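You operate a simulated robot arm through the tools that you are given. There is no shell and no other tool. Be economical: measure what you need, move in short steps, check, and stop when the job is done.

Carry out the task below with a simulated robot arm. There is one attempt and no reset: what you move stays moved.

JOB
Slide the webbing strap along the top of the laid duvet until it stands next to the small quilted patch.
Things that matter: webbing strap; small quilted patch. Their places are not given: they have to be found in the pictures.

It is judged by the outcome, as a careful person would: the job done as asked, and still so three seconds after it is handed in. It fails if anything else is knocked over, pushed out of place, dropped, spilled or broken.

ROBOT AND FRAMES
A 7-joint arm with a two-finger parallel gripper, fixed in place. Base frame: the origin is at the foot of the arm, x ahead of it, y to its left, z up; the work surface is at about z = 0. Readings come in m, rad, newtons and seconds.
With the tool pointing down near the work surface it reaches from about 0.24 to 0.62 m from the base axis. Its first joint turns from -1.152 to 1.152 rad. Payload 2.6 kg.
The TCP is the grasp point between the finger pads, 0.03 m short of the fingertips. In the tool frame z runs along the fingers and y along their closing line. The gripper opens to 0.094 m. The fingers are 0.028 m wide and 0.01 m thick; the gripper's body (0.05 by 0.096 m) begins 0.055 m behind the TCP.
Orientation is that of the tool frame in the base frame, as [roll, pitch, yaw] about the fixed x, y, z axes, in that order (R = Rz(yaw) Ry(pitch) Rx(roll)). With the fingers straight down and closing along the base's y, the tool's x points along the base's -x, its y along +y and its z along -z.

CONTROLS
- The arm moves only by the tool apply_moves. Its argument "series" is a list that holds one entry, the list of rows, each a list of 7 numbers: the shift along the tool's x, y, z in m, then the turn, a rotation vector about the tool's x, y, z in degrees, then the gripper command, from -1 (fully open) to 1 (shut), values between in proportion. In form: [[[x, y, z, ax, ay, az, gripper], ...]]. A call has 1 to 12 rows; each row shifts and turns the commanded pose from where the row before left it, along the tool's axes as they then stand. Each row takes 0.2 s and may step no farther than 0.05 m and 0.15 rad from the row before; otherwise, or with a gripper value out of range, the whole call is refused. A pose out of reach is approached as far as the arm can. The call stops where the force on the tool passes 40 N (or 10 N more than at its start, if that is more) or the arm is blocked; 0.2 s more then pass. Each finger travels about 0.072 m/s and halts on what it meets, pressing with about 22 N; the grip force reading is that of the motor and also rises with nothing between the fingers. The clock runs only during rows and for 0.2 s after the last one: add rows that do not move to give the fingers time. It gives the time, the measured TCP pose, the force on the tool (base axes), the opening and the grip force at its end, in the units of the frame above (readings bear some noise), and new pictures: "show" is both (left out), scene, wrist or none.
- Cameras (640 x 400 px; columns grow to the right, rows downward): "scene" is fixed at [0.0124, 0.422, 0.5751]; the picture's right is [-0.91, -0.41, 0.00], its down [-0.21, 0.47, -0.85] and it looks along [0.35, -0.78, -0.52] (base axes); focal length 309 px, centre (320, 200). "wrist" rides on the gripper at [-0.037, 0, -0.058] in the tool frame; the picture's right is [0.00, -1.00, 0.00], its down [0.97, 0.00, -0.24] and it looks along [0.24, 0.00, 0.97] (tool axes); focal length 218 px, centre (320, 200).
- pixel_to_xyz(camera, pixels): there is no depth. For up to 12 entries [column, row, z] of the newest picture of that camera ("zoom" is the newest enlarged one), the place [x, y] in the base frame at which the ray of that pixel passes the height z, good to about 0.003 m, but the place of the scene camera against the robot may be out by one fixed shift of up to 0.012 m in any direction. It takes no simulated time.
- enlarge(camera, box): a new picture of the part [left, top, right, bottom] of that camera's present view, enlarged. It takes no simulated time.
- hand_in(): hands the job in; it is judged then, once.

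Work in short steps. Measure before you move; look again where a grasp or a placing could have gone wrong, and mend it. You have 60 turns and 120 pictures in all, those below and enlarged ones among them. Open the gripper and draw the arm clear of the work before you hand the job in, unless the task says otherwise; then end with one line.

The tools are called after ">>>" as name(argument=value, ...) on one line, values as JSON. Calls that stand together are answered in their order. apply_moves: Moves the arm, as the interface text tells. Its arguments: {"type":"object","properties":{"series":{"type":"array","items":{"type":"array","items":{"type":"array","items":{"type":"number"}}}},"show":{"type":"string","enum":["both","scene","wrist","none"]}},"required":["series"]} The other tools are called the same way: pixel_to_xyz (camera, pixels) gives the place at which the rays of pixels pass given heights; enlarge (camera, box) takes an enlarged picture of a part of a camera's view; hand_in () hands the job in.

At the start:

```text
time_s: 0.0
tool_pos: [0.2465, -0.3096, 0.1892]
tcp_rot: [-3.141, 0.001, 3.141]
force: [-0.1, -0.7, -0.8]
gripper_width: 0.094
gripper_force: 0.1
```

scene: 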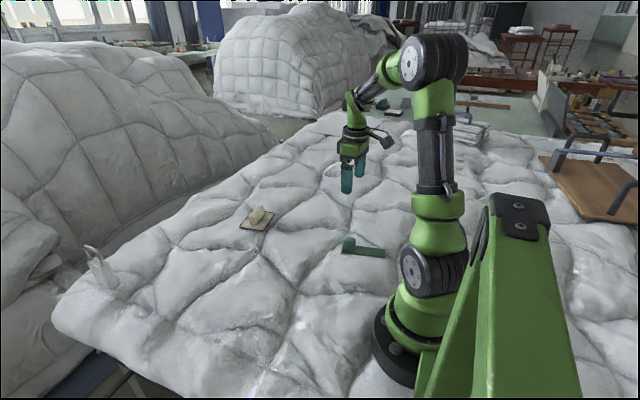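
wrist: 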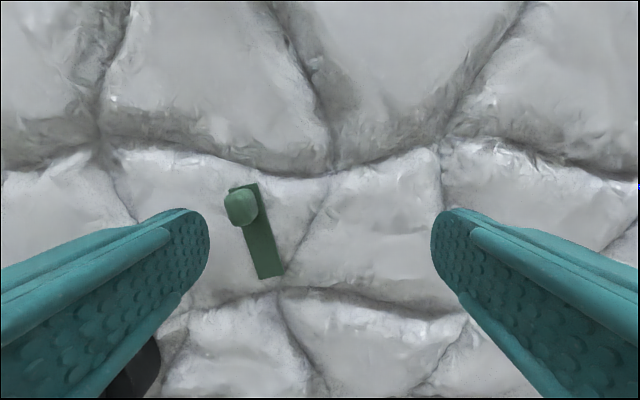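

The scene shows a green flat piece with a knob near (365,247), a beige square with a knob near (257,218), and a whitish item near (97,268). I'll enlarge these and measure.

>>> enlarge(camera="scene", box=[220, 180, 420, 305])

>>> enlarge(camera="scene", box=[50, 220, 170, 295])

>>> enlarge(camera="scene", box=[360, 80, 560, 205])

>>> pixel_to_xyz(camera="scene", pixels=[[348, 247, 0.0], [385, 253, 0.0], [257, 218, 0.0], [240, 227, 0], [265, 230, 0], [274, 211, 0], [100, 285, 0.0], [350, 190, 0.16]])

>>> pixel_to_xyz(camera="wrist", pixels=[[230, 188, 0.0], [257, 183, 0], [284, 273, 0.0], [259, 278, 0], [240, 207, 0.02]])

```text
3.20 times, centred on (320, 242) of scene
```

zoom: 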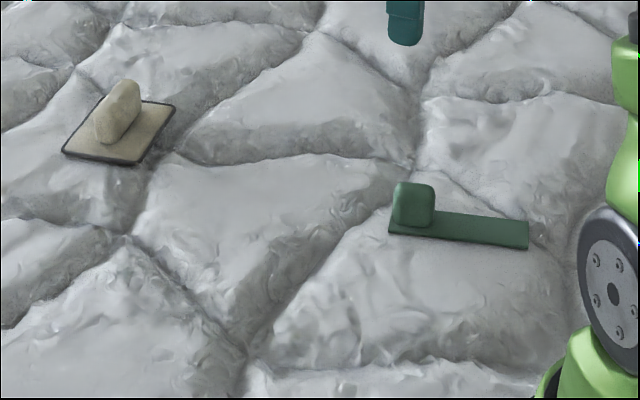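

```text
5.33 times, centred on (110, 258) of scene
```

zoom: 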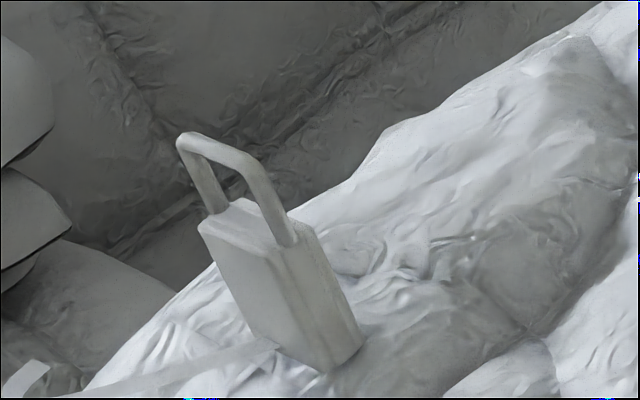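

```text
3.20 times, centred on (460, 142) of scene
```

zoom: 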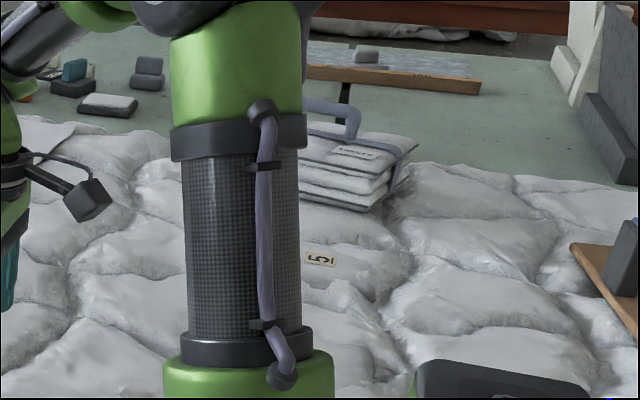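

```text
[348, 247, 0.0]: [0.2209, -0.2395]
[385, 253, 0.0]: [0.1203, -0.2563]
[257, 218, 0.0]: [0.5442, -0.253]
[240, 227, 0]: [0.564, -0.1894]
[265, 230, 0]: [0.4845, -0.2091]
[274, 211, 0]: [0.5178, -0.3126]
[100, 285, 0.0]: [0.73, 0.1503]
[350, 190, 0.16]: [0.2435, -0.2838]
```

```text
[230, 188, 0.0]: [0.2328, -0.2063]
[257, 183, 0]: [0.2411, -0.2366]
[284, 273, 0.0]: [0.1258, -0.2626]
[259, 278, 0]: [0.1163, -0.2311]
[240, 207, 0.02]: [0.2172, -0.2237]
```

The green strip (strap) has a knob at its far end, and the patch is the beige quilted square. Next I enlarge both for accurate corners.

>>> enlarge(camera="wrist", box=[190, 160, 318, 240])

>>> enlarge(camera="scene", box=[225, 190, 305, 240])

```text
5.00 times, centred on (254, 200) of wrist
```

zoom: 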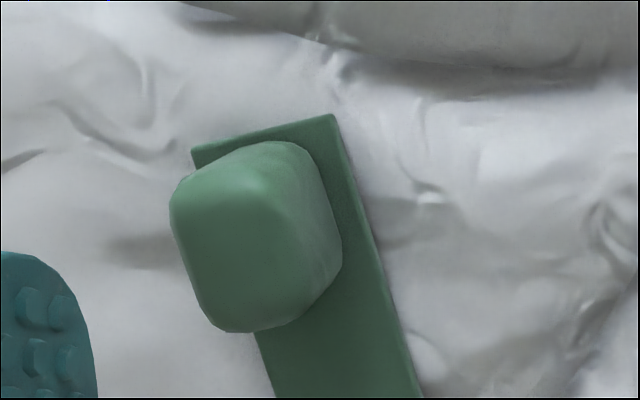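

```text
8.00 times, centred on (265, 215) of scene
```

zoom: 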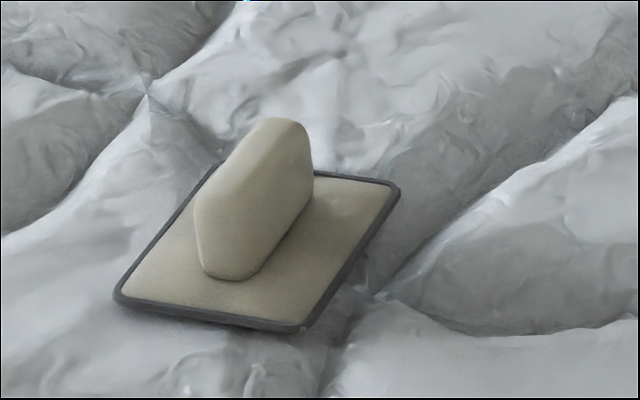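

I measure the patch corners in the zoom and the strap's knob and base in the wrist picture.

>>> pixel_to_xyz(camera="zoom", pixels=[[115, 297, 0.005], [303, 330, 0.005], [398, 188, 0.005], [215, 165, 0.005]])

>>> pixel_to_xyz(camera="wrist", pixels=[[256.5, 183, 0.004], [229, 191, 0.004], [225, 200, 0.03], [249, 190, 0.03], [235, 226, 0.03], [256, 216, 0.015], [284, 273, 0.004], [259, 278, 0.004]])

>>> pixel_to_xyz(camera="scene", pixels=[[341.5, 252, 0.004], [385, 257, 0.004], [385, 249, 0.004], [350, 237.5, 0.03], [342.5, 238, 0.03]])

```text
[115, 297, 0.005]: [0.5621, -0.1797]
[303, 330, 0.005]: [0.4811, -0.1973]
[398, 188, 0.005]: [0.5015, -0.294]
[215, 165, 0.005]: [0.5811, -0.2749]
```

```text
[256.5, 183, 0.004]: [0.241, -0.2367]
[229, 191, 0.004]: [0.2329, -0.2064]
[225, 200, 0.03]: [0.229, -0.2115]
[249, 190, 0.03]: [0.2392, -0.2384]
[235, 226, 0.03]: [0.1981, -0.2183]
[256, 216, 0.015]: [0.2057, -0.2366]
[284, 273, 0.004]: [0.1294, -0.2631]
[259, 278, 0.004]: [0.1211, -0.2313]
```

```text
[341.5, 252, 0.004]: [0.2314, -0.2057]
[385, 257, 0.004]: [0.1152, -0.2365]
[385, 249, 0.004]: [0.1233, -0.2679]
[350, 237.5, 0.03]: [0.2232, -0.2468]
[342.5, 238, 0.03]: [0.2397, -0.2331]
```

Strap axis yaw ≈12.8°, knob centre ≈(0.218,-0.226), and the patch's left side has the same yaw, so sliding the strap about 0.34 m along its own axis sets it alongside the patch. I move above the knob and turn 12.5°.

>>> apply_moves(series=[[[0.0143, 0.0418, 0, 0, 0, 0, -1], [0.0142, 0.0418, 0, 0, 0, 0, -1], [0, 0, 0.03, 0, 0, -6.3, -1], [0, 0, 0.03, 0, 0, -6.3, -1], [0, 0, 0, 0, 0, 0, -1]]])

```text
time_s: 1.2
tool_pos: [0.2174, -0.2252, 0.1284]
tcp_rot: [-3.141, 0.002, -2.921]
force: [-0.3, -0.2, 1.2]
gripper_width: 0.0943
gripper_force: 0.1
```

scene: 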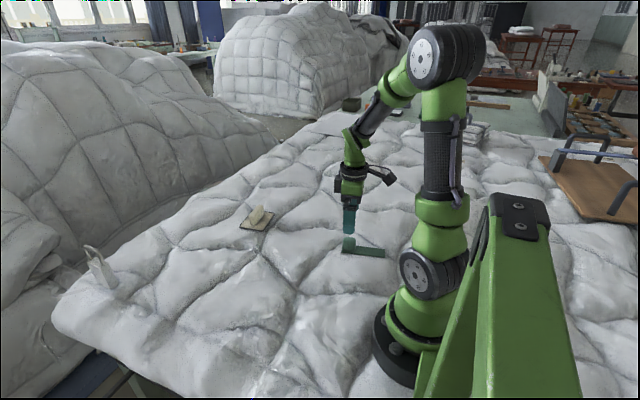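
wrist: 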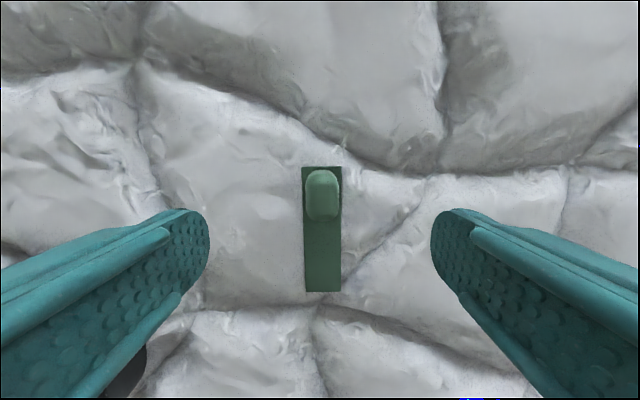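

Yaw matches and the knob is centred (column 322). I descend to TCP z≈0.040 with the fingers open.

>>> apply_moves(series=[[[0, 0, 0.035, 0, 0, 0, -1], [0, 0, 0.03, 0, 0, 0, -1], [0, 0, 0.015, 0, 0, 0, -1], [0, 0, 0.008, 0, 0, 0, -1], [0, 0, 0, 0, 0, 0, -1]]])

```text
time_s: 2.4
tool_pos: [0.218, -0.2248, 0.0411]
tcp_rot: [3.142, 0.0, -2.921]
force: [-0.4, -0.9, -0.3]
gripper_width: 0.0942
gripper_force: 0.1
```

scene: 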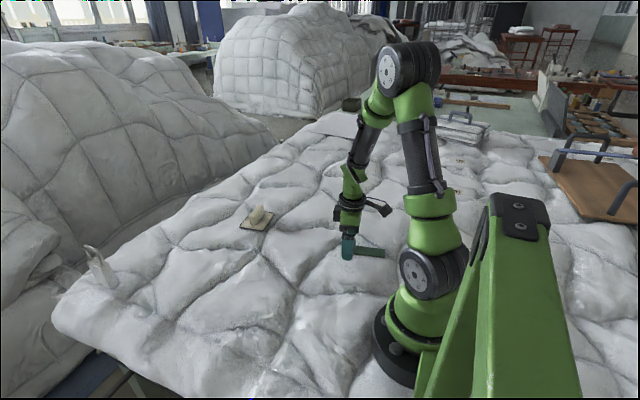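
wrist: 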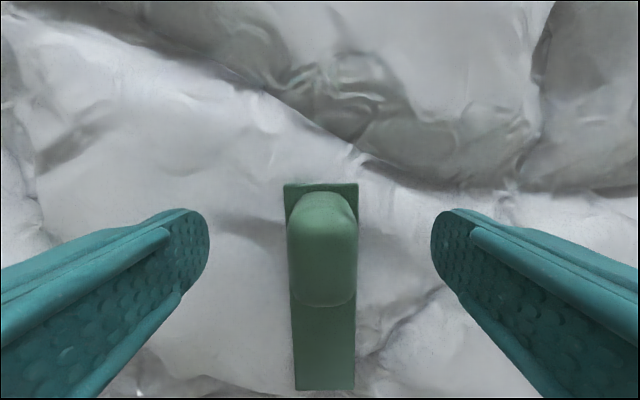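

Fingers straddle the knob (columns 287–358). I lower 4 mm more and close gradually.

>>> apply_moves(series=[[[0, 0, 0.003, 0, 0, 0, -0.4], [0, 0, 0, 0, 0, 0, 0], [0, 0, 0, 0, 0, 0, 0.6], [0, 0, 0, 0, 0, 0, 1], [0, 0, 0, 0, 0, 0, 1], [0, 0, 0, 0, 0, 0, 1]]])

```text
time_s: 3.8
tool_pos: [0.2166, -0.2255, 0.0379]
tcp_rot: [-3.141, -0.002, -2.924]
force: [-0.3, 0.0, -0.5]
gripper_width: 0.0275
gripper_force: 22.3
```

scene: 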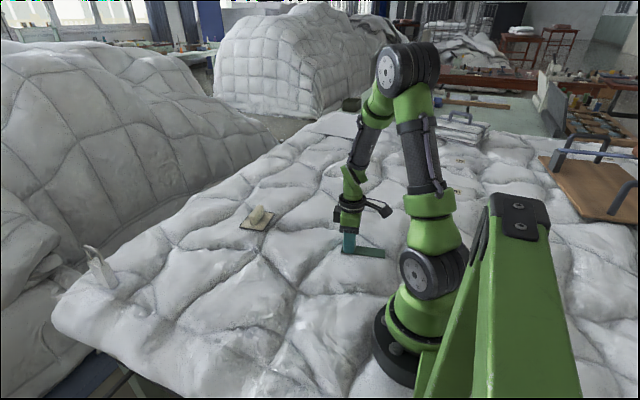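
wrist: 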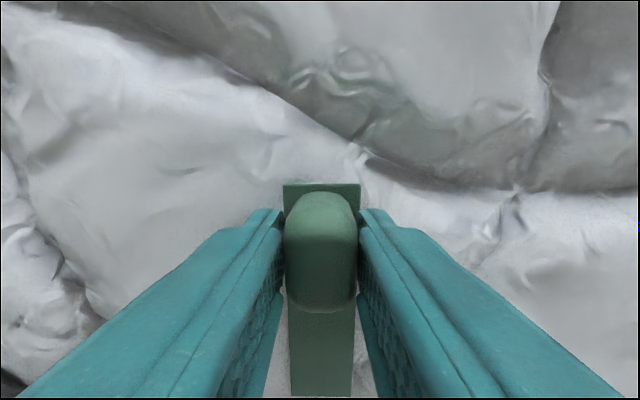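

Gripped (27.5 mm). I slide along the tool's -x for 0.20 m at gentle speed.

>>> apply_moves(series=[[[-0.015, 0, 0, 0, 0, 0, 1], [-0.02, 0, 0, 0, 0, 0, 1], [-0.02, 0, 0, 0, 0, 0, 1], [-0.02, 0, 0, 0, 0, 0, 1], [-0.02, 0, 0, 0, 0, 0, 1], [-0.02, 0, 0, 0, 0, 0, 1], [-0.02, 0, 0, 0, 0, 0, 1], [-0.02, 0, 0, 0, 0, 0, 1], [-0.02, 0, 0, 0, 0, 0, 1], [-0.02, 0, 0, 0, 0, 0, 1], [-0.005, 0, 0, 0, 0, 0, 1], [0, 0, 0, 0, 0, 0, 1]]])

```text
time_s: 6.4
tool_pos: [0.413, -0.1816, 0.0382]
tcp_rot: [-3.142, 0.0, -2.922]
force: [-0.7, 1.1, -0.4]
gripper_width: 0.0274
gripper_force: 21.7
```

scene: 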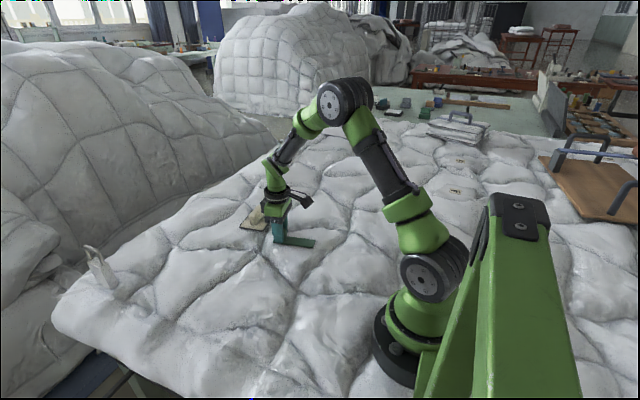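
wrist: 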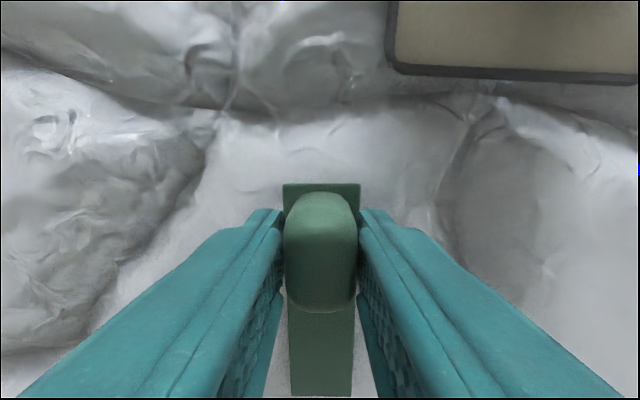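

Sliding works; the patch corner shows in the wrist view at about (395,68), right of the strap's path. I measure it and the strap's front edge.

>>> pixel_to_xyz(camera="wrist", pixels=[[394, 68, 0.004], [388, 5, 0.004], [635, 83, 0.004], [284, 185, 0.004], [360, 184, 0.004]])

```text
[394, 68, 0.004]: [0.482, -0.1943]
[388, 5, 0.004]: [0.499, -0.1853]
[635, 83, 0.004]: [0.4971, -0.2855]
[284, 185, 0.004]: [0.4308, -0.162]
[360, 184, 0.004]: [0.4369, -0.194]
```

Gap would be only ~7–10 mm, so I slide on with a 6 mm leftward offset and check again.

>>> apply_moves(series=[[[-0.01, 0.003, 0, 0, 0, 0, 1], [-0.01, 0.003, 0, 0, 0, 0, 1], [-0.015, 0, 0, 0, 0, 0, 1], [-0.015, 0, 0, 0, 0, 0, 1], [0, 0, 0, 0, 0, 0, 1]]])

```text
time_s: 7.6
tool_pos: [0.4604, -0.1661, 0.0384]
tcp_rot: [-3.141, -0.001, -2.924]
force: [0.3, 0.5, 0.5]
gripper_width: 0.0273
gripper_force: 22.4
```

scene: 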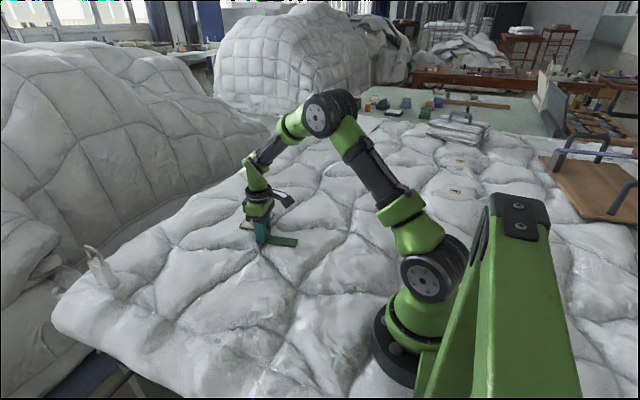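
wrist: 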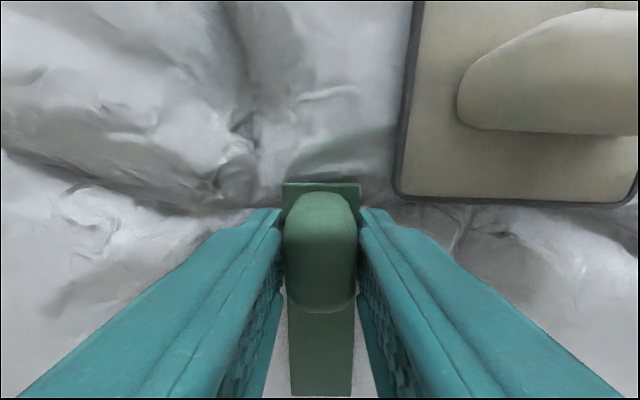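

Gap is now ~14 mm and parallel (strap edge col 360, patch edge col 395). I slide another 0.09 m straight along.

>>> apply_moves(series=[[[-0.015, 0, 0, 0, 0, 0, 1], [-0.015, 0, 0, 0, 0, 0, 1], [-0.015, 0, 0, 0, 0, 0, 1], [-0.015, 0, 0, 0, 0, 0, 1], [-0.015, 0, 0, 0, 0, 0, 1], [-0.015, 0, 0, 0, 0, 0, 1], [0, 0, 0, 0, 0, 0, 1]]])

```text
time_s: 9.2
tool_pos: [0.5484, -0.1448, 0.0376]
tcp_rot: [-3.141, 0.001, -2.921]
force: [-0.4, -0.6, 0.3]
gripper_width: 0.0273
gripper_force: 22.1
```

scene: 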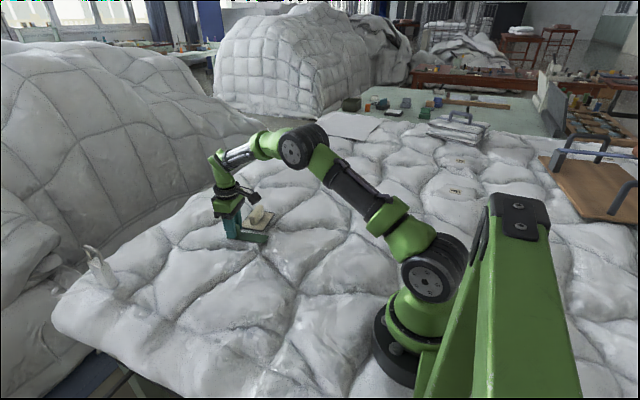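
wrist: 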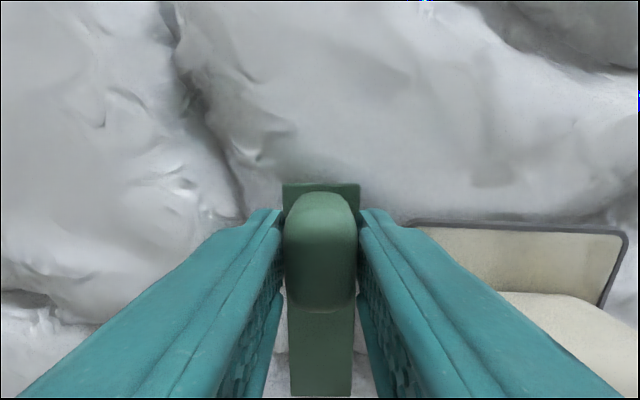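

The strap now lies alongside the patch with a ~14 mm gap. I open only a little (to ~36 mm, to keep off the patch) and lift straight up.

>>> apply_moves(series=[[[0, 0, 0, 0, 0, 0, 0.24], [0, 0, 0, 0, 0, 0, 0.24], [0, 0, -0.01, 0, 0, 0, 0.24], [0, 0, -0.02, 0, 0, 0, 0.24], [0, 0, -0.03, 0, 0, 0, 0.24], [0, 0, -0.04, 0, 0, 0, 0.24], [0, 0, -0.03, 0, 0, 0, 0], [0, 0, 0, 0, 0, 0, -1]]])

```text
time_s: 11.0
tool_pos: [0.5474, -0.1454, 0.1665]
tcp_rot: [3.141, 0.002, -2.92]
force: [0.0, 0.8, -0.8]
gripper_width: 0.0941
gripper_force: 0.1
```

scene: 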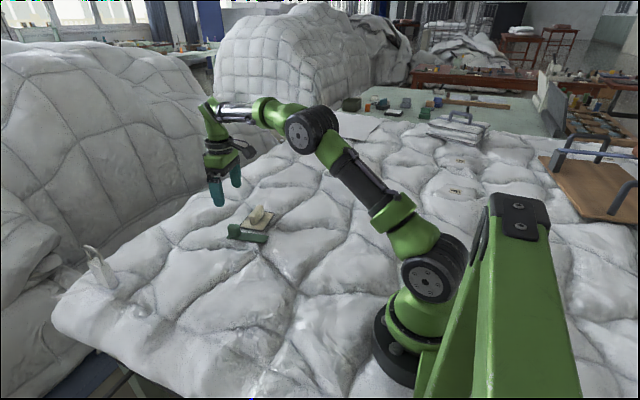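
wrist: 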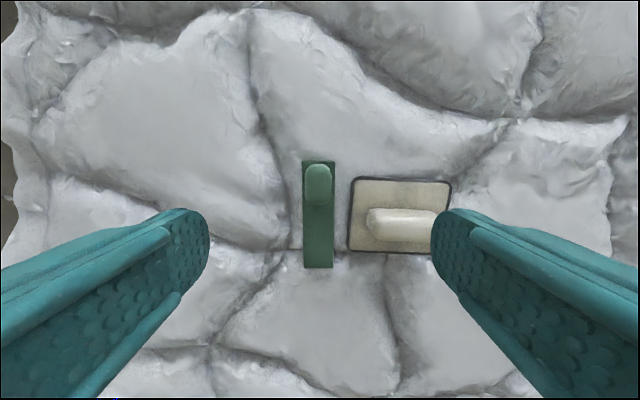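

The strap lies flat beside the undisturbed patch (strap cols 303–334, patch from 348), and the arm is clear with the gripper open, so I hand in.

>>> hand_in()

```text
The job is handed in.
```

The webbing strap now lies flat on the duvet alongside the small quilted patch, with a gap of about 14 mm between them. The patch was not moved, and the job is handed in.
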